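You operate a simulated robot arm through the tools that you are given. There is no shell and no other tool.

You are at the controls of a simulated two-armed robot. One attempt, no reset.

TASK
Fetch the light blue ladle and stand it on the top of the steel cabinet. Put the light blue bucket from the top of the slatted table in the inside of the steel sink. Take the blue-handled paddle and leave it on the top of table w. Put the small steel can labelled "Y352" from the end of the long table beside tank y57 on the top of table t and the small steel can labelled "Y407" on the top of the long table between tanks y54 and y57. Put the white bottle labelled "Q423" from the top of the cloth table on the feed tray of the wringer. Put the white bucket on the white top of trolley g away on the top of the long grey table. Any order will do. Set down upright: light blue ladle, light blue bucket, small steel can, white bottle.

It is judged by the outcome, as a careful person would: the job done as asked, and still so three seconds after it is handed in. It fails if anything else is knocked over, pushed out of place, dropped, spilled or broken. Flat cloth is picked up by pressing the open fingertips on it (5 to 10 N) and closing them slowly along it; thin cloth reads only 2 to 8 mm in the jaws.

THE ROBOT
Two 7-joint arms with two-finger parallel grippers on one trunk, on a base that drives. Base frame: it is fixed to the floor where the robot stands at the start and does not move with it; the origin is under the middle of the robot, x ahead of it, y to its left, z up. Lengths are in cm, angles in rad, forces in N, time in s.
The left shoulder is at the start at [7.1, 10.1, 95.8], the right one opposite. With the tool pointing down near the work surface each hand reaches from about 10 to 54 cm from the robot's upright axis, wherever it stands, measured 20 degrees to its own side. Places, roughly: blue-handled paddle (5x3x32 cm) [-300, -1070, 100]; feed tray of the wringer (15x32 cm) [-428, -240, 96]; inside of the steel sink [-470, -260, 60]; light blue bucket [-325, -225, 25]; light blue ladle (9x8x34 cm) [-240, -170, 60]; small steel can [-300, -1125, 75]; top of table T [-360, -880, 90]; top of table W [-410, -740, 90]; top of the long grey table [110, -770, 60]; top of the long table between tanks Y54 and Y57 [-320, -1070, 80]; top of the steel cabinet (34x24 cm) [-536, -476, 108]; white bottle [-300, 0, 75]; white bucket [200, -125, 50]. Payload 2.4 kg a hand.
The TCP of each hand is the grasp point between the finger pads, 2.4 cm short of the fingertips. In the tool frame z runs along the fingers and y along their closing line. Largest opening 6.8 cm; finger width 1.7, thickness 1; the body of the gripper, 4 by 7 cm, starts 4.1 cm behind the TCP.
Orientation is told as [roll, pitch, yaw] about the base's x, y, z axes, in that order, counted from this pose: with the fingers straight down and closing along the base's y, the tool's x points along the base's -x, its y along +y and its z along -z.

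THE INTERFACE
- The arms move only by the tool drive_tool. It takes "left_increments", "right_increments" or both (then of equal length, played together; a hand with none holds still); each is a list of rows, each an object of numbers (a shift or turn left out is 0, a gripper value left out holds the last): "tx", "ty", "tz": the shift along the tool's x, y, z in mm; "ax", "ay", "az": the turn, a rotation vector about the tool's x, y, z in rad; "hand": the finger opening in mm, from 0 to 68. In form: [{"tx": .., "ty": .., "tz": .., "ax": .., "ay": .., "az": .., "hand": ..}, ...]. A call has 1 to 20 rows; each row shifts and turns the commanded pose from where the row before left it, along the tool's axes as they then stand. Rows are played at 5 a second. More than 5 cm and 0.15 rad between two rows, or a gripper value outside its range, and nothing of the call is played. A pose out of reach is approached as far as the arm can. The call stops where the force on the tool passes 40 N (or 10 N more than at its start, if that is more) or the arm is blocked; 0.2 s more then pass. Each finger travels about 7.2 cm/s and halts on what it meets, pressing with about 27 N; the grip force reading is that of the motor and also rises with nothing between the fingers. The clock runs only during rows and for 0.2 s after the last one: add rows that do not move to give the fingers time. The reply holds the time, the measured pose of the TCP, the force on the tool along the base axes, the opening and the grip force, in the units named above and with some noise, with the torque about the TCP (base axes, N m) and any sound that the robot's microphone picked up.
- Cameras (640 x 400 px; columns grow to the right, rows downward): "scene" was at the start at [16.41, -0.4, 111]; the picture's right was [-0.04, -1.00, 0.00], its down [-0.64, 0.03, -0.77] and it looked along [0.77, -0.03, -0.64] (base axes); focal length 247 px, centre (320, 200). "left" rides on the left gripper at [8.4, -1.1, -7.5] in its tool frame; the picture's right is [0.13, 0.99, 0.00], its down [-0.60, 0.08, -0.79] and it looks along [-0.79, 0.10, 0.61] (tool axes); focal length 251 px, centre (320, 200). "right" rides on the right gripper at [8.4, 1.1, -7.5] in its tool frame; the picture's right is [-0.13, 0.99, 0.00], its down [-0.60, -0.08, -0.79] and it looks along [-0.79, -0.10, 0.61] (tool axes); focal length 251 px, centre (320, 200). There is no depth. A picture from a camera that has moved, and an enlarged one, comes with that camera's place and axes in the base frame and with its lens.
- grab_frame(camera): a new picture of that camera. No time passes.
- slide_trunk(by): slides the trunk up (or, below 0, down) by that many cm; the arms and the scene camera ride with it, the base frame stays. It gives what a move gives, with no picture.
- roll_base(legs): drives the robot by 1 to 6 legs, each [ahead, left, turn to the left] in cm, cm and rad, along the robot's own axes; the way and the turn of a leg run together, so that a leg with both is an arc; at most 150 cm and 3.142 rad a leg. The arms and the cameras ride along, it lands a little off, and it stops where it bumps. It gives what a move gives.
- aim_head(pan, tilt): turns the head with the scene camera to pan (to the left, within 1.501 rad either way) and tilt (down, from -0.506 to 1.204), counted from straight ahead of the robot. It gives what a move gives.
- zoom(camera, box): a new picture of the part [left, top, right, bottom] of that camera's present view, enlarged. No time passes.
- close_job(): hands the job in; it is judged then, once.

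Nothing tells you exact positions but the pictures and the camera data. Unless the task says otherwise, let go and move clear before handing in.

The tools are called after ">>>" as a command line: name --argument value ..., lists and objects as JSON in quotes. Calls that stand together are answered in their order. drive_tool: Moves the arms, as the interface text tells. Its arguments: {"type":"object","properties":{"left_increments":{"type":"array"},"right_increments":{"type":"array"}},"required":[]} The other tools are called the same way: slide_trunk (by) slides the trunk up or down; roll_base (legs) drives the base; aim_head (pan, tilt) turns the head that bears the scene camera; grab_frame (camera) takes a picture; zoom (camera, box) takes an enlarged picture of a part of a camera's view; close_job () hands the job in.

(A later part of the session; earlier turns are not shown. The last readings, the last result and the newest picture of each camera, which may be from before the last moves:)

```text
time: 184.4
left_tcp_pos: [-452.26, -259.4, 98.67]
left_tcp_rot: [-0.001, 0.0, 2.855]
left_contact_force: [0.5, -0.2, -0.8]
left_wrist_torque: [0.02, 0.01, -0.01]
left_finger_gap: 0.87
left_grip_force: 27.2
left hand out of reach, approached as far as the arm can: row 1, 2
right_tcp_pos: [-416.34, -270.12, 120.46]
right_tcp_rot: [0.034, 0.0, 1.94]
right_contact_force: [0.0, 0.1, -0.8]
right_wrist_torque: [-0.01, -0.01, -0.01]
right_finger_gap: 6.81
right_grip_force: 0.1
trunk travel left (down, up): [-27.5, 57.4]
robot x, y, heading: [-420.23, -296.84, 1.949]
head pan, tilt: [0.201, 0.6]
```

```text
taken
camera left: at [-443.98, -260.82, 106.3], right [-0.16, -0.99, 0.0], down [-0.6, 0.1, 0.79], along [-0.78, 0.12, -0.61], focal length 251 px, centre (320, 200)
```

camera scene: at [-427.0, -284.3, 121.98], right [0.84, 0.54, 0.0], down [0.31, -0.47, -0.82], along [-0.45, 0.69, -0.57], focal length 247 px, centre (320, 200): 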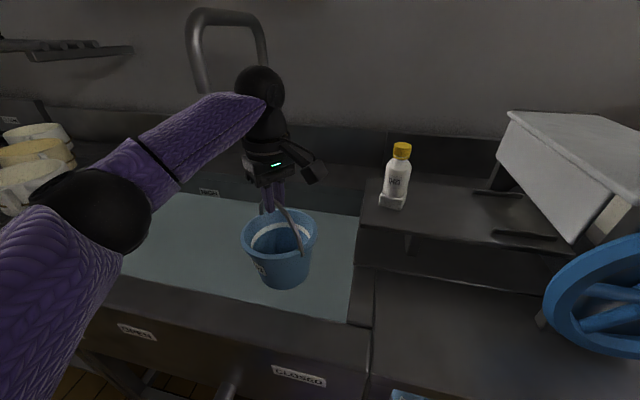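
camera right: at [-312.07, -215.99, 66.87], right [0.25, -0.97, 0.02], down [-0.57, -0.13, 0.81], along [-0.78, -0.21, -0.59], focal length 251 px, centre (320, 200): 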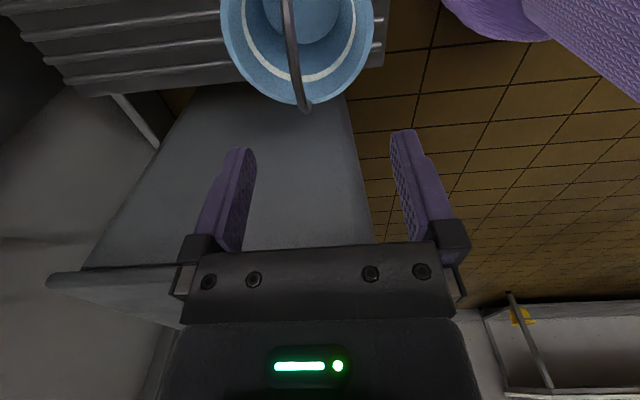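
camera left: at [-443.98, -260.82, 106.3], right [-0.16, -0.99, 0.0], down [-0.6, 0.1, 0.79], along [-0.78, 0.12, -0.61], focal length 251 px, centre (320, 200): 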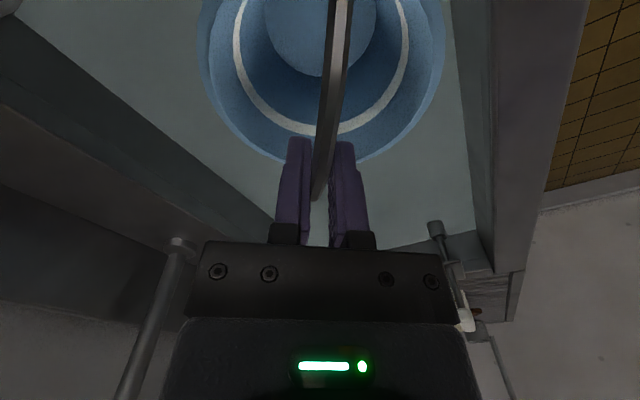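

The bucket is entering the sink cleanly. I'll ease 2 cm forward and keep lowering while watching the force.

>>> drive_tool --left_increments '[{"tx": -12, "ty": -16}, {"tz": 30}, {"tz": 30}, {}]'

>>> grab_frame --camera "scene"

```text
time: 185.4
left_tcp_pos: [-453.15, -257.73, 92.87]
left_tcp_rot: [0.0, 0.001, 2.855]
left_contact_force: [1.3, 1.1, -1.6]
left_wrist_torque: [-0.02, 0.02, 0.01]
left_finger_gap: 0.85
left_grip_force: 26.8
right_tcp_pos: [-416.34, -270.28, 120.39]
right_tcp_rot: [0.034, 0.001, 1.942]
right_contact_force: [0.1, -0.4, -0.6]
right_wrist_torque: [0.01, -0.03, 0.01]
right_finger_gap: 6.84
right_grip_force: 0.0
trunk travel left (down, up): [-27.5, 57.4]
robot x, y, heading: [-420.01, -297.02, 1.945]
head pan, tilt: [0.201, 0.6]
```

```text
taken
camera scene: at [-426.99, -284.3, 121.98], right [0.84, 0.54, 0.0], down [0.31, -0.47, -0.82], along [-0.45, 0.69, -0.57], focal length 247 px, centre (320, 200)
```

scene: 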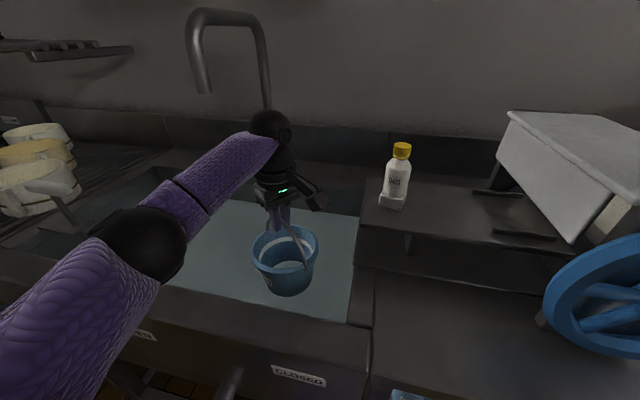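

The base is around z≈74, near the water line. I'll continue lowering slowly, watching for bottom contact.

>>> drive_tool --left_increments '[{"tz": 20}, {"tz": 20}, {}]'

>>> zoom --camera "scene" --box '[200, 180, 380, 320]'

```text
time: 186.2
left_tcp_pos: [-452.97, -257.82, 88.74]
left_tcp_rot: [-0.001, -0.001, 2.856]
left_contact_force: [-0.7, -0.1, -0.9]
left_wrist_torque: [0.0, 0.0, 0.01]
left_finger_gap: 0.84
left_grip_force: 27.6
right_tcp_pos: [-416.34, -270.17, 120.37]
right_tcp_rot: [0.032, 0.002, 1.941]
right_contact_force: [-0.8, 0.8, 0.7]
right_wrist_torque: [-0.01, 0.02, 0.0]
right_finger_gap: 6.81
right_grip_force: 0.0
trunk travel left (down, up): [-27.5, 57.4]
robot x, y, heading: [-420.16, -296.96, 1.948]
head pan, tilt: [0.201, 0.6]
```

```text
2.86 times, centred on (290, 250) of scene
camera zoom: at [-427.0, -284.3, 121.98], right [0.84, 0.54, 0.0], down [0.31, -0.47, -0.82], along [-0.45, 0.69, -0.57], focal length 706 px, centre (406, 57)
```

zoom: 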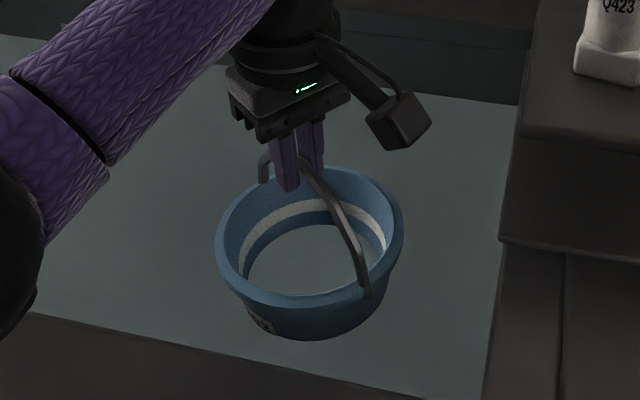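

The water surface passes through the bucket visually, so it isn't a solid. I'll continue lowering in 3 cm stages until the base touches bottom.

>>> drive_tool --left_increments '[{"tz": 15}, {"tz": 15}, {"tz": 15}, {}]'

>>> drive_tool --left_increments '[{"tz": 10}, {"tz": 10}, {"tz": 10}, {}]'

>>> zoom --camera "scene" --box '[150, 150, 400, 330]'

```text
time: 187.2
left_tcp_pos: [-452.93, -257.7, 84.28]
left_tcp_rot: [0.001, 0.0, 2.854]
left_contact_force: [-0.8, 0.5, -0.8]
left_wrist_torque: [0.02, 0.02, -0.02]
left_finger_gap: 0.85
left_grip_force: 27.0
right_tcp_pos: [-416.38, -270.26, 120.33]
right_tcp_rot: [0.034, 0.0, 1.94]
right_contact_force: [0.1, -0.6, 0.4]
right_wrist_torque: [0.02, -0.04, 0.02]
right_finger_gap: 6.81
right_grip_force: 0.1
trunk travel left (down, up): [-27.5, 57.4]
robot x, y, heading: [-420.08, -296.62, 1.944]
head pan, tilt: [0.201, 0.6]
```

```text
time: 188.2
left_tcp_pos: [-452.7, -257.81, 81.54]
left_tcp_rot: [-0.003, -0.002, 2.853]
left_contact_force: [6.7, -0.9, 23.7]
left_wrist_torque: [0.03, 0.02, 0.01]
left_finger_gap: 0.89
left_grip_force: 26.6
right_tcp_pos: [-416.08, -270.37, 120.45]
right_tcp_rot: [0.034, -0.002, 1.94]
right_contact_force: [-0.2, 0.0, 0.1]
right_wrist_torque: [-0.01, 0.02, 0.05]
right_finger_gap: 6.8
right_grip_force: 0.0
trunk travel left (down, up): [-27.5, 57.4]
robot x, y, heading: [-420.1, -296.71, 1.948]
head pan, tilt: [0.201, 0.6]
```

```text
2.22 times, centred on (275, 240) of scene
camera zoom: at [-426.77, -284.49, 122.04], right [0.84, 0.54, 0.0], down [0.31, -0.47, -0.83], along [-0.45, 0.69, -0.56], focal length 549 px, centre (420, 111)
```

zoom: 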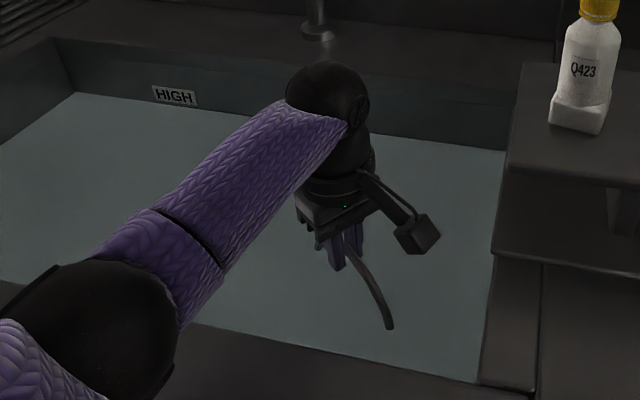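

Bottom contact came at TCP z≈81.5 (bucket base about 63). I'll ease up 3 mm, open, and rise straight up.

>>> drive_tool --left_increments '[{"tz": -4}, {}, {"hand": 30}, {"hand": 60}, {"hand": 68}, {}]'

>>> grab_frame --camera "left"

```text
time: 189.6
left_tcp_pos: [-452.93, -257.87, 81.9]
left_tcp_rot: [0.001, -0.001, 2.856]
left_contact_force: [-0.4, -0.5, 0.2]
left_wrist_torque: [-0.03, -0.02, 0.01]
left_finger_gap: 6.81
left_grip_force: 0.1
right_tcp_pos: [-416.31, -270.27, 120.42]
right_tcp_rot: [0.033, 0.001, 1.942]
right_contact_force: [-0.4, -0.4, -0.1]
right_wrist_torque: [0.0, 0.01, 0.01]
right_finger_gap: 6.82
right_grip_force: 0.1
trunk travel left (down, up): [-27.5, 57.4]
robot x, y, heading: [-420.06, -296.59, 1.945]
head pan, tilt: [0.201, 0.6]
```

```text
taken
camera left: at [-444.54, -259.14, 89.42], right [-0.16, -0.99, 0.0], down [-0.6, 0.1, 0.79], along [-0.78, 0.12, -0.61], focal length 251 px, centre (320, 200)
```

left: 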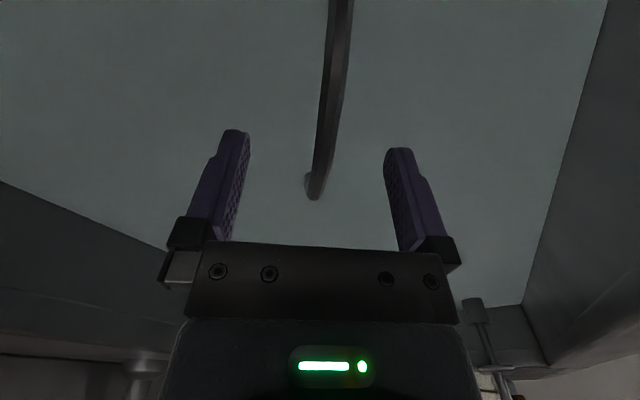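

Released cleanly, and the bail stands upright above the water. Raising the hand clear and checking.

>>> drive_tool --left_increments '[{"tz": -30}, {"tz": -45}, {"tz": -45}, {"tz": -45}, {"tz": -45}, {"tz": -45}, {}]'

>>> grab_frame --camera "scene"

>>> grab_frame --camera "left"

```text
time: 191.2
left_tcp_pos: [-452.67, -257.88, 107.2]
left_tcp_rot: [0.001, 0.0, 2.854]
left_contact_force: [0.3, 0.0, 0.6]
left_wrist_torque: [0.01, 0.01, 0.0]
left_finger_gap: 6.8
left_grip_force: 0.1
right_tcp_pos: [-416.33, -270.2, 120.44]
right_tcp_rot: [0.034, -0.003, 1.941]
right_contact_force: [0.2, -0.1, 0.0]
right_wrist_torque: [0.02, -0.01, -0.01]
right_finger_gap: 6.82
right_grip_force: 0.1
trunk travel left (down, up): [-27.5, 57.4]
robot x, y, heading: [-420.16, -296.71, 1.942]
head pan, tilt: [0.201, 0.6]
```

```text
taken
camera scene: at [-426.99, -284.31, 121.97], right [0.84, 0.54, 0.0], down [0.31, -0.47, -0.82], along [-0.45, 0.69, -0.57], focal length 247 px, centre (320, 200)
```

scene: 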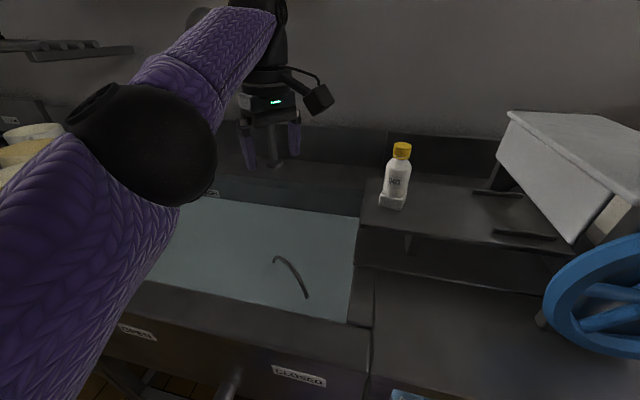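

```text
taken
camera left: at [-444.31, -259.27, 114.71], right [-0.16, -0.99, 0.0], down [-0.6, 0.1, 0.79], along [-0.78, 0.13, -0.61], focal length 251 px, centre (320, 200)
```

left: 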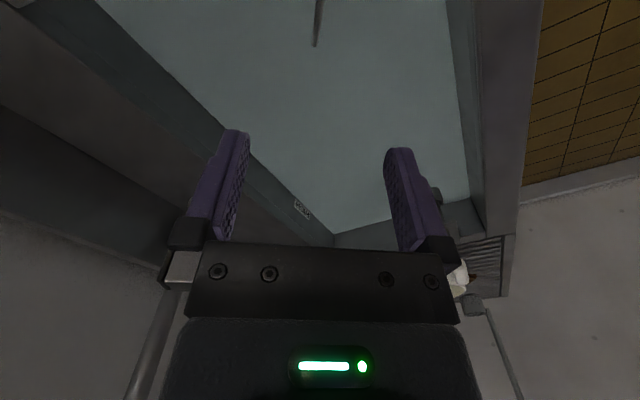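

The bucket rests upright in the sink with its bail above the water. Next is the ladle on the bench: I'll back out and drive right to face it.

>>> roll_base --legs '[[-35, 0, 0], [3, -103, 0], [3, -103, 0]]'

>>> drive_tool --right_increments '[{"ax": 0.033}, {"tx": -35}, {"tx": -35}, {}]'

>>> aim_head --pan -0.1 --tilt 0.7

>>> grab_frame --camera "scene"

```text
time: 203.2
left_tcp_pos: [-252.72, -210.35, 106.97]
left_tcp_rot: [-0.001, 0.001, 2.865]
left_contact_force: [-0.7, -0.4, -0.2]
left_wrist_torque: [-0.02, -0.02, 0.02]
left_finger_gap: 6.81
left_grip_force: 0.0
right_tcp_pos: [-216.14, -222.28, 120.43]
right_tcp_rot: [0.036, 0.0, 1.949]
right_contact_force: [0.4, -0.5, -0.8]
right_wrist_torque: [-0.03, -0.01, -0.01]
right_finger_gap: 6.78
right_grip_force: 0.0
trunk travel left (down, up): [-27.5, 57.4]
robot x, y, heading: [-220.24, -248.66, 1.954]
head pan, tilt: [0.201, 0.6]
```

```text
time: 204.2
left_tcp_pos: [-252.7, -210.27, 106.98]
left_tcp_rot: [-0.001, 0.001, 2.864]
left_contact_force: [0.4, 0.7, 0.4]
left_wrist_torque: [-0.01, 0.01, 0.0]
left_finger_gap: 6.78
left_grip_force: 0.0
right_tcp_pos: [-218.93, -215.78, 119.95]
right_tcp_rot: [-0.002, 0.0, 1.949]
right_contact_force: [0.1, 1.1, 0.3]
right_wrist_torque: [-0.03, 0.02, -0.01]
right_finger_gap: 6.78
right_grip_force: 0.2
right hand out of reach, approached as far as the arm can: row 1
trunk travel left (down, up): [-27.5, 57.4]
robot x, y, heading: [-219.78, -248.7, 1.951]
head pan, tilt: [0.201, 0.6]
```

```text
time: 205.0
left_tcp_pos: [-252.67, -210.39, 107.01]
left_tcp_rot: [0.0, 0.001, 2.864]
left_contact_force: [0.2, -0.3, 0.6]
left_wrist_torque: [-0.03, -0.01, -0.02]
left_finger_gap: 6.79
left_grip_force: 0.1
right_tcp_pos: [-218.96, -215.78, 119.95]
right_tcp_rot: [0.0, 0.0, 1.95]
right_contact_force: [-0.2, 0.3, 0.1]
right_wrist_torque: [0.03, -0.02, -0.01]
right_finger_gap: 6.81
right_grip_force: 0.0
trunk travel left (down, up): [-27.5, 57.4]
robot x, y, heading: [-219.48, -248.73, 1.953]
head pan, tilt: [-0.099, 0.7]
```

```text
taken
camera scene: at [-224.25, -235.72, 121.12], right [0.96, 0.28, 0.0], down [0.18, -0.62, -0.76], along [-0.22, 0.73, -0.64], focal length 247 px, centre (320, 200)
```

scene: 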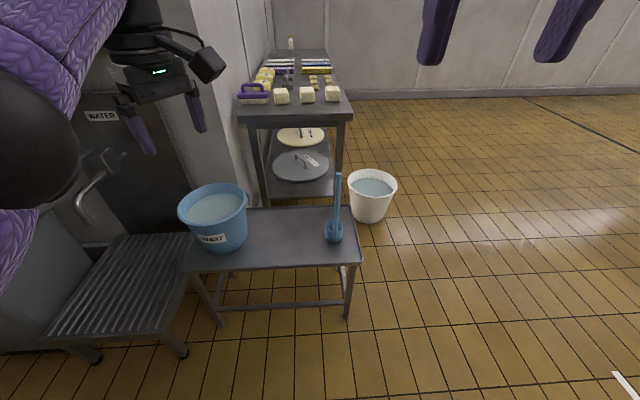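

The ladle stands near the bench's right end with its handle on my side. I'll zoom to locate it precisely.

>>> zoom --camera "scene" --box '[280, 160, 400, 260]'

```text
4.00 times, centred on (340, 210) of scene
camera zoom: at [-224.25, -235.72, 121.12], right [0.96, 0.28, 0.0], down [0.18, -0.62, -0.76], along [-0.22, 0.73, -0.64], focal length 989 px, centre (240, 160)
```

zoom: 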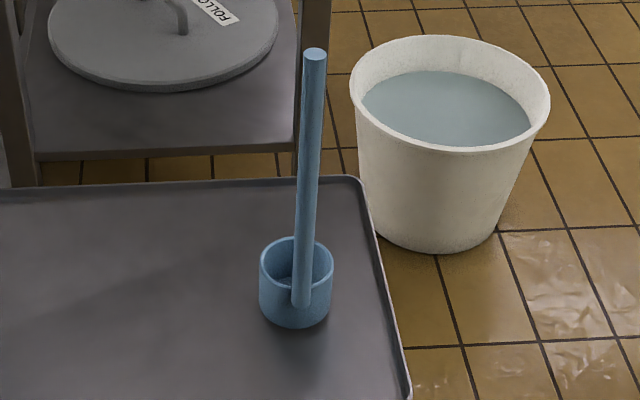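

The ladle's handle is a vertical rod at about [-236.7, -174.7] with its top at z≈80. I'll roll in 30 cm and move the right hand above it.

>>> roll_base --legs '[[30, 0, 0]]'

>>> drive_tool --right_increments '[{"tx": -40}, {"tx": -40}, {"tx": -40}, {"tx": -27, "ty": 11}, {"tz": 40}, {"tz": 40}, {"tz": 40}, {}]'

>>> grab_frame --camera "right"

>>> grab_frame --camera "scene"

```text
time: 207.0
left_tcp_pos: [-263.5, -182.97, 107.02]
left_tcp_rot: [0.001, 0.001, 2.863]
left_contact_force: [0.2, -0.1, -0.2]
left_wrist_torque: [-0.02, 0.01, 0.0]
left_finger_gap: 6.79
left_grip_force: 0.0
right_tcp_pos: [-229.87, -188.51, 119.96]
right_tcp_rot: [0.001, 0.0, 1.948]
right_contact_force: [0.8, 0.6, 0.4]
right_wrist_torque: [0.01, 0.02, 0.01]
right_finger_gap: 6.8
right_grip_force: 0.0
trunk travel left (down, up): [-27.5, 57.4]
robot x, y, heading: [-230.56, -221.75, 1.954]
head pan, tilt: [-0.099, 0.7]
```

```text
time: 208.8
left_tcp_pos: [-263.48, -182.97, 107.07]
left_tcp_rot: [-0.002, 0.001, 2.863]
left_contact_force: [0.3, -0.1, 0.1]
left_wrist_torque: [0.04, 0.01, -0.04]
left_finger_gap: 6.82
left_grip_force: 0.0
right_tcp_pos: [-234.38, -179.04, 105.95]
right_tcp_rot: [0.001, -0.002, 1.946]
right_contact_force: [0.3, 0.7, -0.2]
right_wrist_torque: [0.0, -0.01, 0.01]
right_finger_gap: 6.79
right_grip_force: 0.1
right hand out of reach, approached as far as the arm can: row 3, 4
trunk travel left (down, up): [-27.5, 57.4]
robot x, y, heading: [-230.71, -221.49, 1.957]
head pan, tilt: [-0.099, 0.7]
```

```text
taken
camera right: at [-232.21, -187.27, 113.31], right [-0.97, -0.24, 0.0], down [-0.15, 0.59, 0.79], along [-0.19, 0.77, -0.61], focal length 251 px, centre (320, 200)
```

right: 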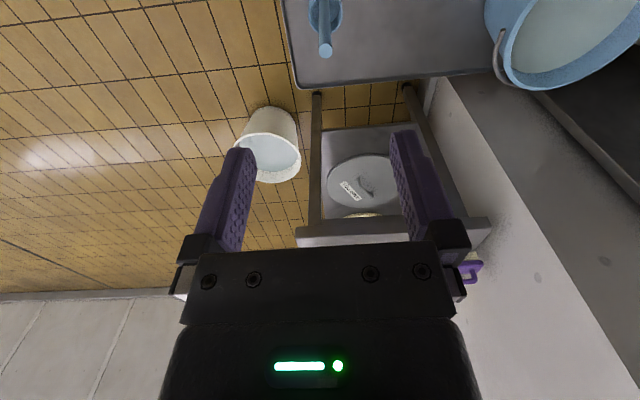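

```text
taken
camera scene: at [-235.2, -208.4, 121.12], right [0.96, 0.28, 0.0], down [0.18, -0.62, -0.76], along [-0.21, 0.73, -0.64], focal length 247 px, centre (320, 200)
```

scene: 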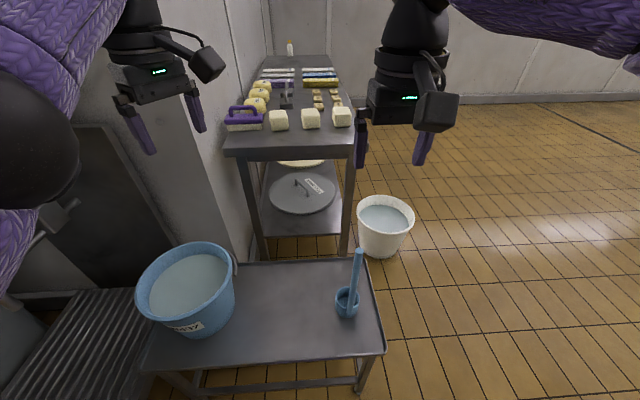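

The fused estimate for the handle is [-236.3, -174.9]. I'll drop to just above its top, centre over it, then descend around it.

>>> drive_tool --right_increments '[{"tz": 45}, {"tz": 45}, {"tz": 45}, {"tz": 45}, {"tx": -22, "ty": 1}, {"tx": -23, "ty": 2}, {}]'

>>> grab_frame --camera "right"

>>> grab_frame --camera "scene"

```text
time: 210.4
left_tcp_pos: [-263.64, -182.88, 107.0]
left_tcp_rot: [0.001, 0.0, 2.862]
left_contact_force: [0.2, 0.6, -0.7]
left_wrist_torque: [-0.02, 0.01, 0.01]
left_finger_gap: 6.82
left_grip_force: 0.2
right_tcp_pos: [-236.24, -174.95, 87.85]
right_tcp_rot: [0.0, -0.001, 1.949]
right_contact_force: [-0.6, -0.7, 0.3]
right_wrist_torque: [-0.01, -0.02, -0.02]
right_finger_gap: 6.81
right_grip_force: 0.0
trunk travel left (down, up): [-27.5, 57.4]
robot x, y, heading: [-230.64, -221.8, 1.953]
head pan, tilt: [-0.099, 0.7]
```

```text
taken
camera right: at [-234.21, -183.09, 95.28], right [-0.97, -0.24, 0.0], down [-0.15, 0.59, 0.79], along [-0.19, 0.77, -0.61], focal length 251 px, centre (320, 200)
```

right: 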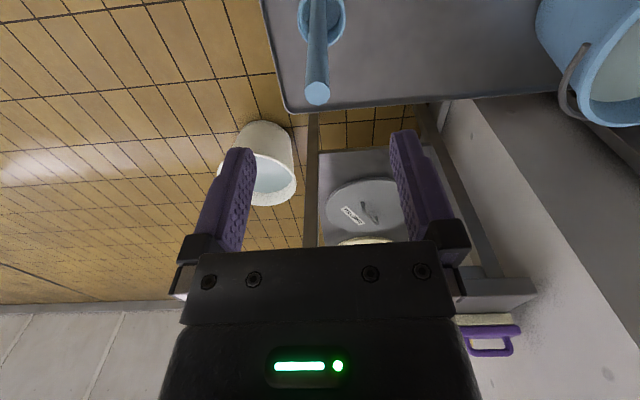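

```text
taken
camera scene: at [-235.21, -208.4, 121.11], right [0.96, 0.28, 0.0], down [0.18, -0.62, -0.76], along [-0.21, 0.73, -0.64], focal length 247 px, centre (320, 200)
```

scene: 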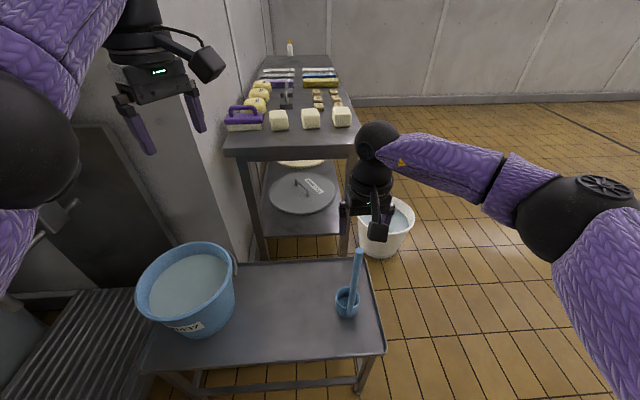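

The handle is centred under the gripper. I'll descend 10.3 cm around it and close.

>>> drive_tool --right_increments '[{"tz": 35}, {"tz": 35}, {"tz": 33}, {}, {"hand": 30}, {"hand": 5}, {"hand": 0}, {}]'

>>> grab_frame --camera "right"

>>> zoom --camera "scene" --box '[260, 140, 460, 340]'

```text
time: 212.2
left_tcp_pos: [-263.62, -182.92, 107.04]
left_tcp_rot: [0.001, 0.001, 2.863]
left_contact_force: [-0.3, -0.9, 0.3]
left_wrist_torque: [0.01, 0.0, -0.01]
left_finger_gap: 6.79
left_grip_force: 0.1
right_tcp_pos: [-236.31, -175.01, 77.57]
right_tcp_rot: [-0.001, 0.0, 1.948]
right_contact_force: [0.3, -0.1, 0.1]
right_wrist_torque: [-0.05, -0.01, -0.01]
right_finger_gap: 1.74
right_grip_force: 27.4
trunk travel left (down, up): [-27.5, 57.4]
robot x, y, heading: [-231.13, -221.37, 1.95]
head pan, tilt: [-0.099, 0.7]
```

```text
taken
camera right: at [-234.25, -183.16, 84.98], right [-0.97, -0.24, 0.0], down [-0.15, 0.59, 0.79], along [-0.19, 0.77, -0.61], focal length 251 px, centre (320, 200)
```

right: 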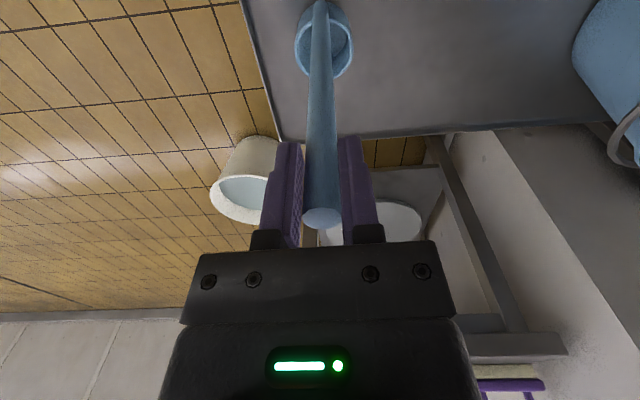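

```text
2.00 times, centred on (360, 240) of scene
camera zoom: at [-235.21, -208.4, 121.11], right [0.96, 0.28, 0.0], down [0.18, -0.62, -0.76], along [-0.21, 0.73, -0.64], focal length 494 px, centre (240, 120)
```

zoom: 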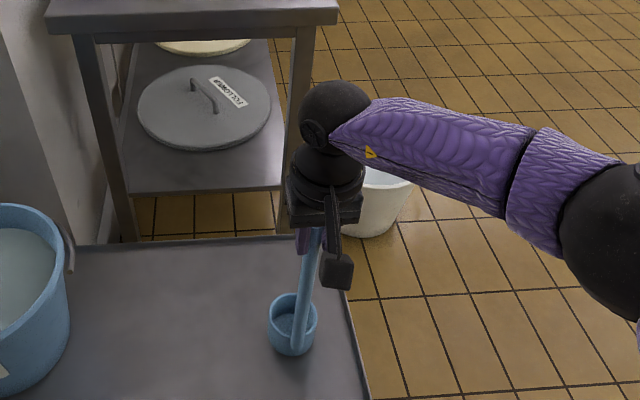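

The ladle's handle is gripped (1.74 cm). Lifting it clear of the bench.

>>> drive_tool --right_increments '[{"tz": -20}, {"tz": -40}, {"tz": -45}, {"tz": -45}, {"tz": -45}, {}]'

>>> grab_frame --camera "right"

>>> grab_frame --camera "scene"

```text
time: 213.6
left_tcp_pos: [-263.61, -182.92, 107.06]
left_tcp_rot: [-0.001, -0.001, 2.862]
left_contact_force: [0.0, 0.8, 0.4]
left_wrist_torque: [-0.02, 0.01, 0.01]
left_finger_gap: 6.8
left_grip_force: 0.1
right_tcp_pos: [-236.11, -175.07, 97.29]
right_tcp_rot: [0.001, 0.002, 1.948]
right_contact_force: [1.1, 0.5, -1.1]
right_wrist_torque: [0.0, -0.02, -0.01]
right_finger_gap: 1.77
right_grip_force: 26.9
trunk travel left (down, up): [-27.5, 57.4]
robot x, y, heading: [-231.21, -221.62, 1.951]
head pan, tilt: [-0.099, 0.7]
```

```text
taken
camera right: at [-234.01, -183.28, 104.76], right [-0.97, -0.24, 0.0], down [-0.15, 0.59, 0.79], along [-0.19, 0.77, -0.61], focal length 251 px, centre (320, 200)
```

right: 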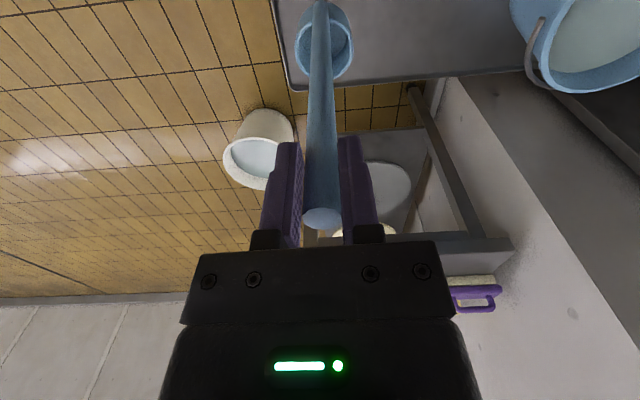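

```text
taken
camera scene: at [-235.21, -208.4, 121.11], right [0.96, 0.28, 0.0], down [0.18, -0.62, -0.76], along [-0.21, 0.73, -0.64], focal length 247 px, centre (320, 200)
```

scene: 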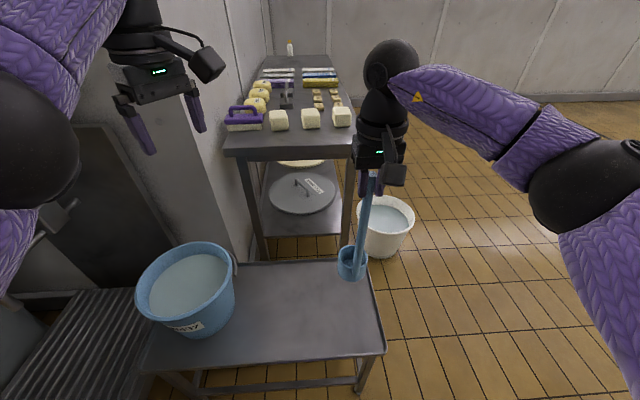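

The ladle is up and vertical. I'll back away, tuck the left arm to neutral, and drive to a spot where I can look for the steel cabinet.

>>> roll_base --legs '[[-40, 0, 0]]'

>>> drive_tool --left_increments '[{"az": 0.13}, {"az": 0.13}, {"az": 0.13}, {"az": 0.13}, {"az": 0.13}, {"az": 0.13}, {"az": 0.13}, {"tx": 50}, {"tx": 50}, {"tx": 40}, {}]'

>>> roll_base --legs '[[0, 100, 0], [0, 100, 0], [0, 0, 0.8]]'

>>> aim_head --pan 0.4 --tilt 0.25

>>> grab_frame --camera "scene"

```text
time: 216.1
left_tcp_pos: [-248.61, -220.02, 107.09]
left_tcp_rot: [-0.001, 0.0, 2.862]
left_contact_force: [-0.9, 0.3, 0.9]
left_wrist_torque: [0.02, 0.02, -0.01]
left_finger_gap: 6.78
left_grip_force: 0.0
right_tcp_pos: [-221.26, -212.33, 97.37]
right_tcp_rot: [0.0, 0.001, 1.948]
right_contact_force: [-0.7, 0.4, -1.0]
right_wrist_torque: [-0.03, -0.03, 0.0]
right_finger_gap: 1.75
right_grip_force: 26.4
trunk travel left (down, up): [-27.5, 57.4]
robot x, y, heading: [-216.13, -258.36, 1.955]
head pan, tilt: [-0.099, 0.7]
```

```text
time: 218.0
left_tcp_pos: [-248.47, -220.68, 108.51]
left_tcp_rot: [0.0, -0.012, 1.952]
left_contact_force: [-3.0, 13.1, -10.9]
left_wrist_torque: [0.13, 0.29, 0.29]
left_finger_gap: 6.78
left_grip_force: 0.1
left hand out of reach, approached as far as the arm can: row 8, 9
right_tcp_pos: [-221.24, -212.18, 97.34]
right_tcp_rot: [-0.001, 0.0, 1.948]
right_contact_force: [-0.4, 0.2, -2.0]
right_wrist_torque: [0.0, -0.02, 0.0]
right_finger_gap: 1.75
right_grip_force: 27.1
trunk travel left (down, up): [-27.5, 57.4]
robot x, y, heading: [-215.73, -258.75, 1.952]
head pan, tilt: [-0.099, 0.7]
stopped in row 9 (left hand): the force on the tool passed its limit at 59 N (the readings are from after the stop); the commanded pose is now the measured one
```

```text
time: 229.9
left_tcp_pos: [-449.82, -329.29, 108.53]
left_tcp_rot: [0.0, -0.01, 2.748]
left_contact_force: [-24.0, 16.2, -19.7]
left_wrist_torque: [-0.59, -0.05, 0.75]
left_finger_gap: 6.8
left_grip_force: 0.0
right_tcp_pos: [-436.77, -303.81, 97.24]
right_tcp_rot: [0.0, 0.001, 2.744]
right_contact_force: [0.6, -0.5, -1.2]
right_wrist_torque: [0.0, -0.04, 0.01]
right_finger_gap: 1.77
right_grip_force: 26.8
trunk travel left (down, up): [-27.5, 57.4]
robot x, y, heading: [-399.88, -332.53, 2.75]
head pan, tilt: [-0.099, 0.7]
```

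```text
time: 230.9
left_tcp_pos: [-449.81, -329.3, 108.52]
left_tcp_rot: [0.0, -0.011, 2.747]
left_contact_force: [-15.7, 10.1, -13.1]
left_wrist_torque: [-0.36, 0.01, 0.39]
left_finger_gap: 6.81
left_grip_force: 0.0
right_tcp_pos: [-436.8, -303.92, 97.28]
right_tcp_rot: [0.0, 0.001, 2.743]
right_contact_force: [-0.7, 0.2, -1.1]
right_wrist_torque: [-0.01, -0.04, -0.03]
right_finger_gap: 1.77
right_grip_force: 27.2
trunk travel left (down, up): [-27.5, 57.4]
robot x, y, heading: [-400.03, -332.95, 2.744]
head pan, tilt: [0.4, 0.25]
```

```text
taken
camera scene: at [-414.25, -330.56, 125.19], right [-0.01, 1.0, 0.0], down [0.25, 0.0, -0.97], along [-0.97, -0.01, -0.25], focal length 247 px, centre (320, 200)
```

scene: 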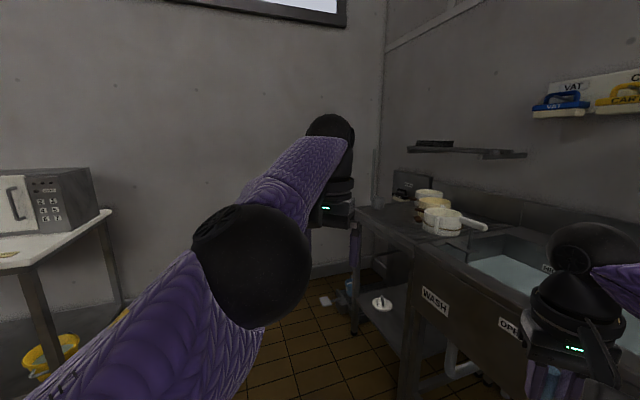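

The left arm stopped on a force limit while tucking and still shows a steady load. I'll look at what it is touching.

>>> grab_frame --camera "left"

>>> aim_head --pan 0.35 --tilt 0.6

>>> grab_frame --camera "scene"

```text
taken
camera left: at [-441.57, -331.5, 115.95], right [-0.26, -0.97, 0.0], down [-0.58, 0.15, 0.8], along [-0.77, 0.21, -0.6], focal length 251 px, centre (320, 200)
```

left: 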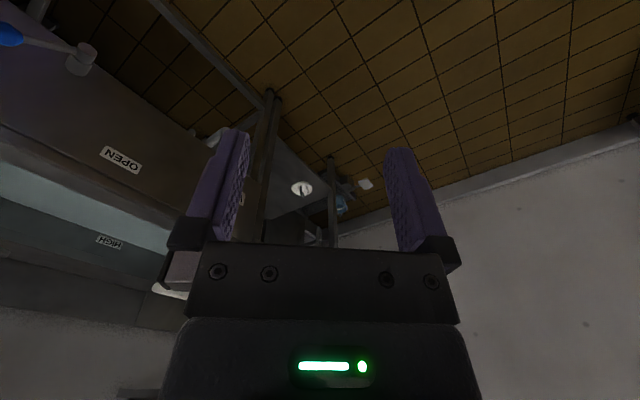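

```text
time: 231.7
left_tcp_pos: [-449.85, -329.32, 108.42]
left_tcp_rot: [0.001, -0.01, 2.748]
left_contact_force: [-18.8, 13.7, -14.2]
left_wrist_torque: [-0.5, -0.04, 0.59]
left_finger_gap: 6.8
left_grip_force: 0.2
right_tcp_pos: [-436.82, -303.87, 97.24]
right_tcp_rot: [0.001, 0.0, 2.743]
right_contact_force: [0.0, -0.4, -1.5]
right_wrist_torque: [-0.04, -0.05, 0.01]
right_finger_gap: 1.74
right_grip_force: 27.0
trunk travel left (down, up): [-27.5, 57.4]
robot x, y, heading: [-400.12, -332.76, 2.752]
head pan, tilt: [0.351, 0.6]
```

```text
taken
camera scene: at [-413.75, -330.13, 121.98], right [0.04, 1.0, 0.0], down [0.56, -0.02, -0.83], along [-0.82, 0.03, -0.56], focal length 247 px, centre (320, 200)
```

scene: 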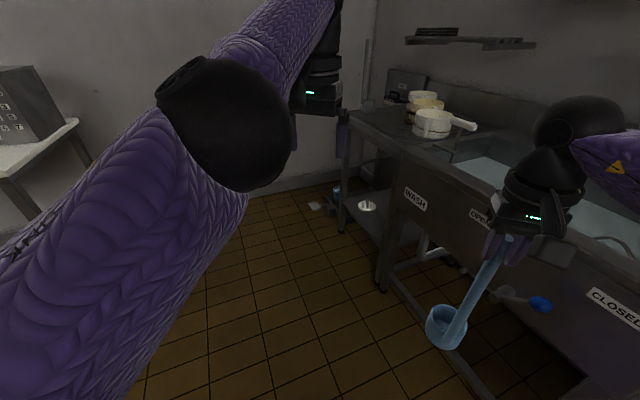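

The left hand's camera is pressing on its own forearm in that high neutral pose. I'll drop the hand to relieve it and then draw it back.

>>> drive_tool --left_increments '[{"tz": 30}, {"tz": 30}, {"tz": 40}, {"tz": 40}, {"tx": 40}, {"tx": 40}, {"tx": 40}, {}]'

>>> grab_frame --camera "scene"

```text
time: 233.5
left_tcp_pos: [-453.23, -327.92, 95.5]
left_tcp_rot: [-0.001, -0.012, 2.748]
left_contact_force: [0.3, -0.5, -0.6]
left_wrist_torque: [0.01, -0.02, 0.0]
left_finger_gap: 6.79
left_grip_force: 0.2
left hand out of reach, approached as far as the arm can: row 1, 2, 3, 4, 5, 6, 7
right_tcp_pos: [-436.77, -303.97, 97.29]
right_tcp_rot: [0.001, 0.0, 2.744]
right_contact_force: [-0.1, -0.6, -1.0]
right_wrist_torque: [-0.04, -0.06, 0.01]
right_finger_gap: 1.75
right_grip_force: 26.9
trunk travel left (down, up): [-27.5, 57.4]
robot x, y, heading: [-399.97, -332.46, 2.752]
head pan, tilt: [0.351, 0.6]
```

```text
taken
camera scene: at [-413.74, -330.13, 121.98], right [0.04, 1.0, 0.0], down [0.56, -0.02, -0.82], along [-0.82, 0.03, -0.57], focal length 247 px, centre (320, 200)
```

scene: 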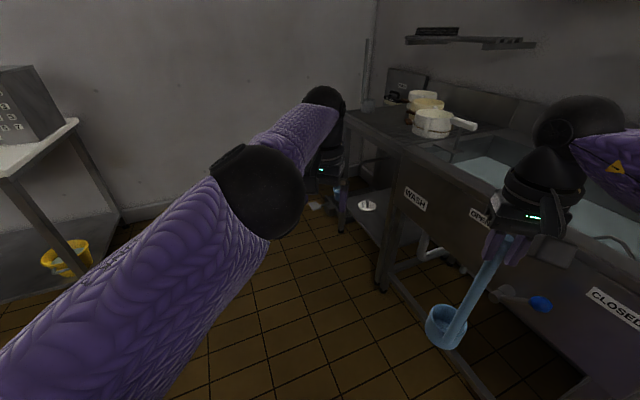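

The contact is gone but the arm is on an awkward branch. I'll rotate the wrist partway back, retract, then re-square it.

>>> drive_tool --left_increments '[{"az": -0.13}, {"az": -0.13}, {"az": -0.13}, {"az": -0.13}, {"az": -0.13}, {"az": -0.13}, {"tx": 29, "ty": 28}, {"tx": 29, "ty": 28}, {"tx": 29, "ty": 28}, {"tx": 29, "ty": 28}, {}]'

```text
time: 235.9
left_tcp_pos: [-453.36, -327.94, 95.52]
left_tcp_rot: [-0.006, -0.007, -2.755]
left_contact_force: [0.4, 0.7, 0.0]
left_wrist_torque: [0.0, 0.0, 0.01]
left_finger_gap: 6.82
left_grip_force: 0.0
left hand out of reach, approached as far as the arm can: row 7, 8, 9, 10
right_tcp_pos: [-436.68, -303.89, 97.29]
right_tcp_rot: [0.0, 0.0, 2.743]
right_contact_force: [-0.3, 0.2, -1.3]
right_wrist_torque: [0.02, -0.03, 0.01]
right_finger_gap: 1.72
right_grip_force: 27.3
trunk travel left (down, up): [-27.5, 57.4]
robot x, y, heading: [-400.05, -332.84, 2.744]
head pan, tilt: [0.351, 0.6]
```

Still stuck in that branch. I'll swing the hand outward and downward to let the elbow come back out to the left.

>>> drive_tool --left_increments '[{"tx": -28, "ty": 28}, {"tx": -28, "ty": 28}, {"tx": -28, "ty": 28}, {"tz": 40}, {"tz": 40}, {}]'

>>> grab_frame --camera "scene"

```text
time: 237.3
left_tcp_pos: [-456.73, -338.69, 87.37]
left_tcp_rot: [-0.008, -0.007, -2.754]
left_contact_force: [-0.1, 0.0, 0.0]
left_wrist_torque: [0.06, -0.02, -0.01]
left_finger_gap: 6.78
left_grip_force: 0.0
left hand out of reach, approached as far as the arm can: row 2, 3
right_tcp_pos: [-436.82, -303.82, 97.19]
right_tcp_rot: [0.0, 0.001, 2.744]
right_contact_force: [-0.3, -0.6, -0.8]
right_wrist_torque: [0.0, -0.04, -0.02]
right_finger_gap: 1.72
right_grip_force: 27.2
trunk travel left (down, up): [-27.5, 57.4]
robot x, y, heading: [-399.65, -332.25, 2.747]
head pan, tilt: [0.351, 0.6]
```

```text
taken
camera scene: at [-413.75, -330.14, 121.98], right [0.04, 1.0, 0.0], down [0.56, -0.02, -0.82], along [-0.82, 0.03, -0.57], focal length 247 px, centre (320, 200)
```

scene: 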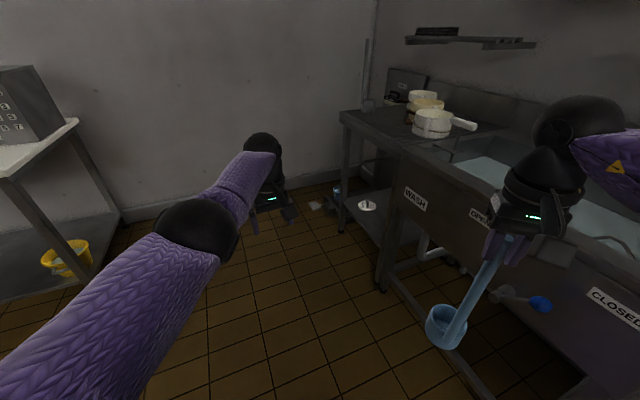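

The arm moves again. Now I'll try retracting from here.

>>> drive_tool --left_increments '[{"tx": 27, "ty": 26}, {"tx": 27, "ty": 26}, {"tx": 27, "ty": 26}, {"tx": 27, "ty": 26}, {}]'

>>> grab_frame --camera "scene"

```text
time: 238.5
left_tcp_pos: [-442.6, -344.24, 87.16]
left_tcp_rot: [-0.006, -0.006, -2.754]
left_contact_force: [0.5, 0.0, -0.6]
left_wrist_torque: [-0.01, 0.01, 0.01]
left_finger_gap: 6.79
left_grip_force: 0.0
right_tcp_pos: [-436.86, -303.81, 97.3]
right_tcp_rot: [0.001, 0.0, 2.742]
right_contact_force: [-0.8, -0.5, -0.8]
right_wrist_torque: [-0.02, -0.01, -0.03]
right_finger_gap: 1.76
right_grip_force: 26.9
trunk travel left (down, up): [-27.5, 57.4]
robot x, y, heading: [-400.44, -332.87, 2.751]
head pan, tilt: [0.351, 0.6]
```

```text
taken
camera scene: at [-413.73, -330.15, 121.98], right [0.04, 1.0, 0.0], down [0.56, -0.02, -0.82], along [-0.82, 0.04, -0.57], focal length 247 px, centre (320, 200)
```

scene: 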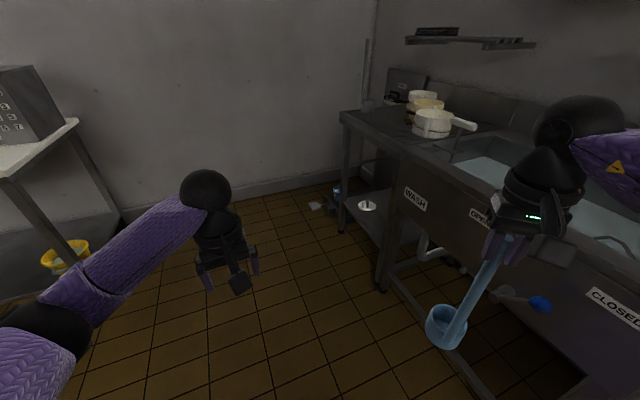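

The elbow is back out to the left. I'll square the wrist to neutral and bring the hand in a little.

>>> drive_tool --left_increments '[{"az": 0.13}, {"az": 0.13}, {"az": 0.13}, {"az": 0.13}, {"az": 0.13}, {"az": 0.13}, {"ty": -40}, {"ty": -40}, {}]'

>>> grab_frame --camera "scene"

>>> aim_head --pan 1.3 --tilt 0.25

>>> grab_frame --camera "scene"

```text
time: 240.5
left_tcp_pos: [-439.76, -337.07, 87.28]
left_tcp_rot: [0.001, -0.011, 2.748]
left_contact_force: [0.4, -0.9, 0.4]
left_wrist_torque: [-0.01, 0.0, 0.02]
left_finger_gap: 6.81
left_grip_force: 0.1
right_tcp_pos: [-436.87, -303.87, 97.34]
right_tcp_rot: [0.001, -0.002, 2.744]
right_contact_force: [-0.2, -0.2, -2.0]
right_wrist_torque: [-0.01, -0.04, 0.03]
right_finger_gap: 1.72
right_grip_force: 27.0
trunk travel left (down, up): [-27.5, 57.4]
robot x, y, heading: [-399.72, -332.75, 2.749]
head pan, tilt: [0.351, 0.6]
```

```text
taken
camera scene: at [-413.74, -330.13, 121.98], right [0.04, 1.0, 0.0], down [0.56, -0.02, -0.82], along [-0.82, 0.03, -0.57], focal length 247 px, centre (320, 200)
```

scene: 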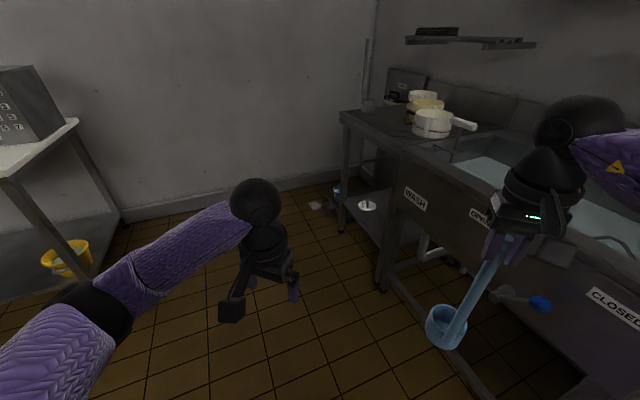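

```text
time: 241.7
left_tcp_pos: [-439.74, -337.08, 87.29]
left_tcp_rot: [0.0, -0.01, 2.749]
left_contact_force: [-0.1, 0.5, 0.9]
left_wrist_torque: [0.02, 0.0, 0.01]
left_finger_gap: 6.81
left_grip_force: 0.1
right_tcp_pos: [-436.77, -303.73, 97.41]
right_tcp_rot: [0.001, 0.0, 2.745]
right_contact_force: [0.1, 0.8, -1.4]
right_wrist_torque: [0.0, -0.02, -0.01]
right_finger_gap: 1.76
right_grip_force: 27.2
trunk travel left (down, up): [-27.5, 57.4]
robot x, y, heading: [-399.9, -332.52, 2.747]
head pan, tilt: [1.3, 0.25]
```

```text
taken
camera scene: at [-410.67, -337.86, 125.2], right [-0.79, 0.62, 0.0], down [0.15, 0.19, -0.97], along [-0.6, -0.76, -0.25], focal length 247 px, centre (320, 200)
```

scene: 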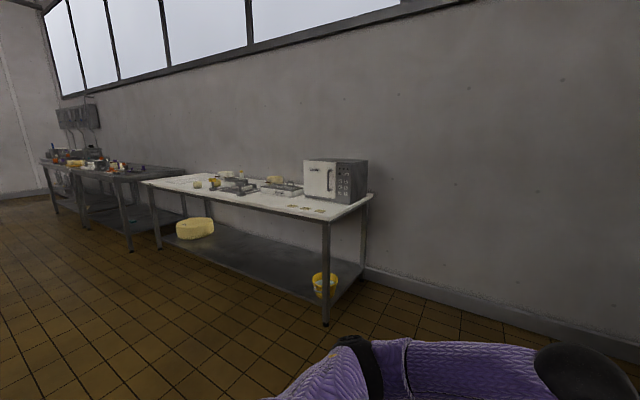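

The left arm is recovered. The steel cabinet appears to be the small box with the door on the white-topped table; I'll zoom in.

>>> zoom --camera "scene" --box '[240, 130, 400, 230]'

>>> zoom --camera "scene" --box '[20, 120, 260, 270]'

```text
4.00 times, centred on (320, 180) of scene
camera zoom: at [-410.67, -337.86, 125.2], right [-0.79, 0.62, 0.0], down [0.15, 0.19, -0.97], along [-0.6, -0.76, -0.25], focal length 989 px, centre (320, 280)
```

zoom: 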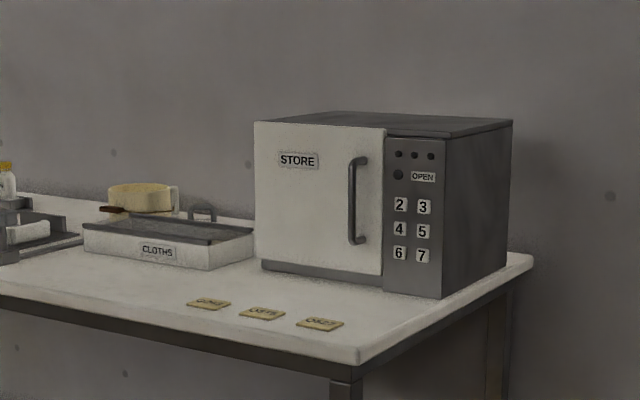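

```text
2.67 times, centred on (140, 195) of scene
camera zoom: at [-410.67, -337.86, 125.2], right [-0.79, 0.62, 0.0], down [0.15, 0.19, -0.97], along [-0.6, -0.76, -0.25], focal length 659 px, centre (800, 213)
```

zoom: 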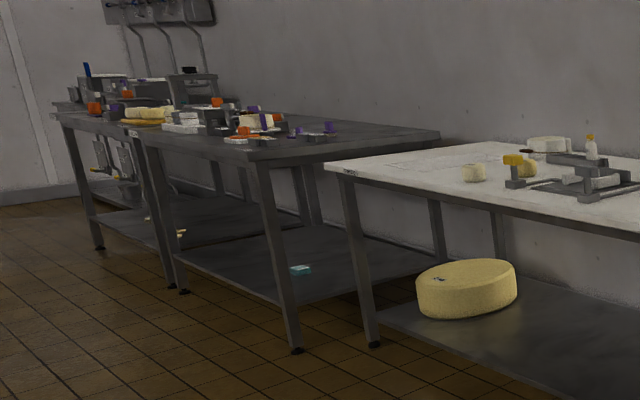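

The "STORE" box is the steel cabinet, near the right end of the white table. I'll drive closer to measure it and its surroundings.

>>> roll_base --legs '[[0, 0, 0.776], [45, 35, 0]]'

>>> slide_trunk --by 30

>>> aim_head --pan 0.2 --tilt 0.5

>>> grab_frame --camera "scene"

```text
time: 247.1
left_tcp_pos: [-453.62, -413.61, 87.43]
left_tcp_rot: [0.0, -0.011, -2.75]
left_contact_force: [0.5, 0.3, 0.1]
left_wrist_torque: [0.03, 0.0, 0.01]
left_finger_gap: 6.79
left_grip_force: 0.0
right_tcp_pos: [-474.85, -388.07, 97.32]
right_tcp_rot: [0.0, 0.0, -2.755]
right_contact_force: [0.1, 0.4, -1.6]
right_wrist_torque: [0.03, -0.02, 0.05]
right_finger_gap: 1.73
right_grip_force: 27.1
trunk travel left (down, up): [-27.5, 57.4]
robot x, y, heading: [-428.48, -382.47, -2.751]
head pan, tilt: [1.3, 0.25]
```

```text
time: 250.1
left_tcp_pos: [-453.62, -413.61, 117.38]
left_tcp_rot: [0.001, -0.01, -2.75]
left_contact_force: [0.0, -0.1, 0.9]
left_wrist_torque: [0.01, 0.0, 0.02]
left_finger_gap: 6.82
left_grip_force: 0.0
right_tcp_pos: [-474.88, -387.92, 127.27]
right_tcp_rot: [-0.001, 0.0, -2.753]
right_contact_force: [0.3, 0.1, -1.9]
right_wrist_torque: [0.03, 0.0, -0.02]
right_finger_gap: 1.75
right_grip_force: 27.5
trunk travel left (down, up): [-57.5, 27.4]
robot x, y, heading: [-428.83, -382.27, -2.753]
head pan, tilt: [1.3, 0.25]
```

```text
time: 251.4
left_tcp_pos: [-453.57, -413.54, 117.28]
left_tcp_rot: [0.003, -0.011, -2.748]
left_contact_force: [-0.6, -0.6, 0.2]
left_wrist_torque: [0.03, -0.02, -0.01]
left_finger_gap: 6.81
left_grip_force: 0.0
right_tcp_pos: [-474.88, -388.0, 127.38]
right_tcp_rot: [0.0, 0.001, -2.754]
right_contact_force: [-0.3, 0.4, -1.1]
right_wrist_torque: [-0.02, 0.0, 0.0]
right_finger_gap: 1.74
right_grip_force: 27.0
trunk travel left (down, up): [-57.5, 27.4]
robot x, y, heading: [-428.8, -382.08, -2.745]
head pan, tilt: [0.201, 0.499]
```

```text
taken
camera scene: at [-437.55, -387.94, 153.09], right [-0.56, 0.83, 0.0], down [0.4, 0.27, -0.88], along [-0.73, -0.49, -0.48], focal length 247 px, centre (320, 200)
```

scene: 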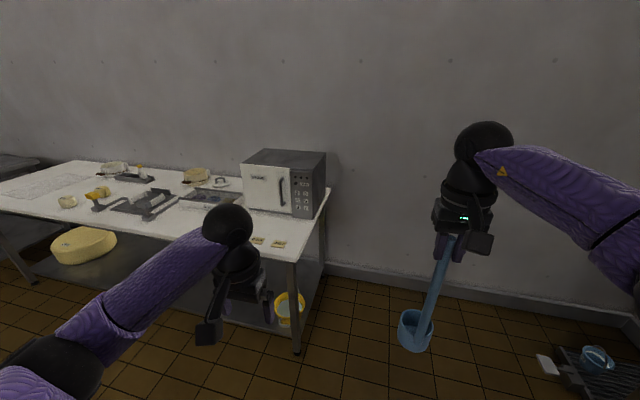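

Zooming on the cabinet to measure its top.

>>> zoom --camera "scene" --box '[220, 130, 380, 230]'

>>> zoom --camera "scene" --box '[240, 200, 400, 380]'

```text
4.00 times, centred on (300, 180) of scene
camera zoom: at [-437.55, -387.94, 153.09], right [-0.56, 0.83, 0.0], down [0.4, 0.27, -0.88], along [-0.73, -0.49, -0.48], focal length 989 px, centre (400, 280)
```

zoom: 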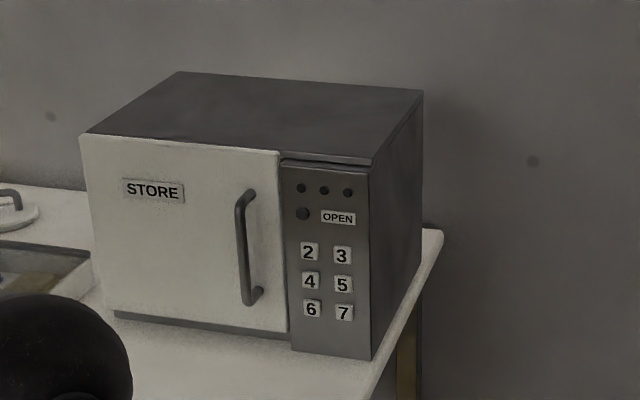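

```text
2.22 times, centred on (320, 290) of scene
camera zoom: at [-437.55, -387.94, 153.09], right [-0.56, 0.83, 0.0], down [0.4, 0.27, -0.88], along [-0.73, -0.49, -0.48], focal length 549 px, centre (320, 0)
```

zoom: 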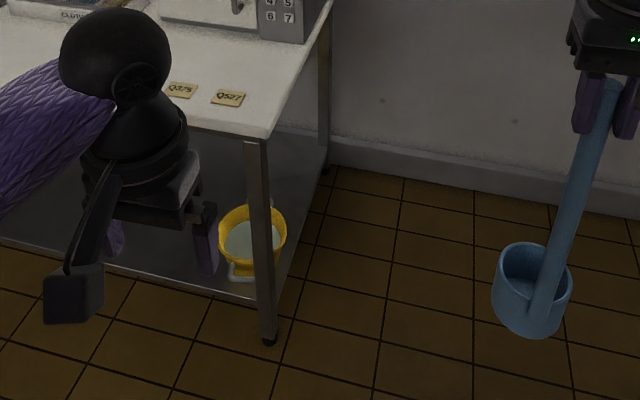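

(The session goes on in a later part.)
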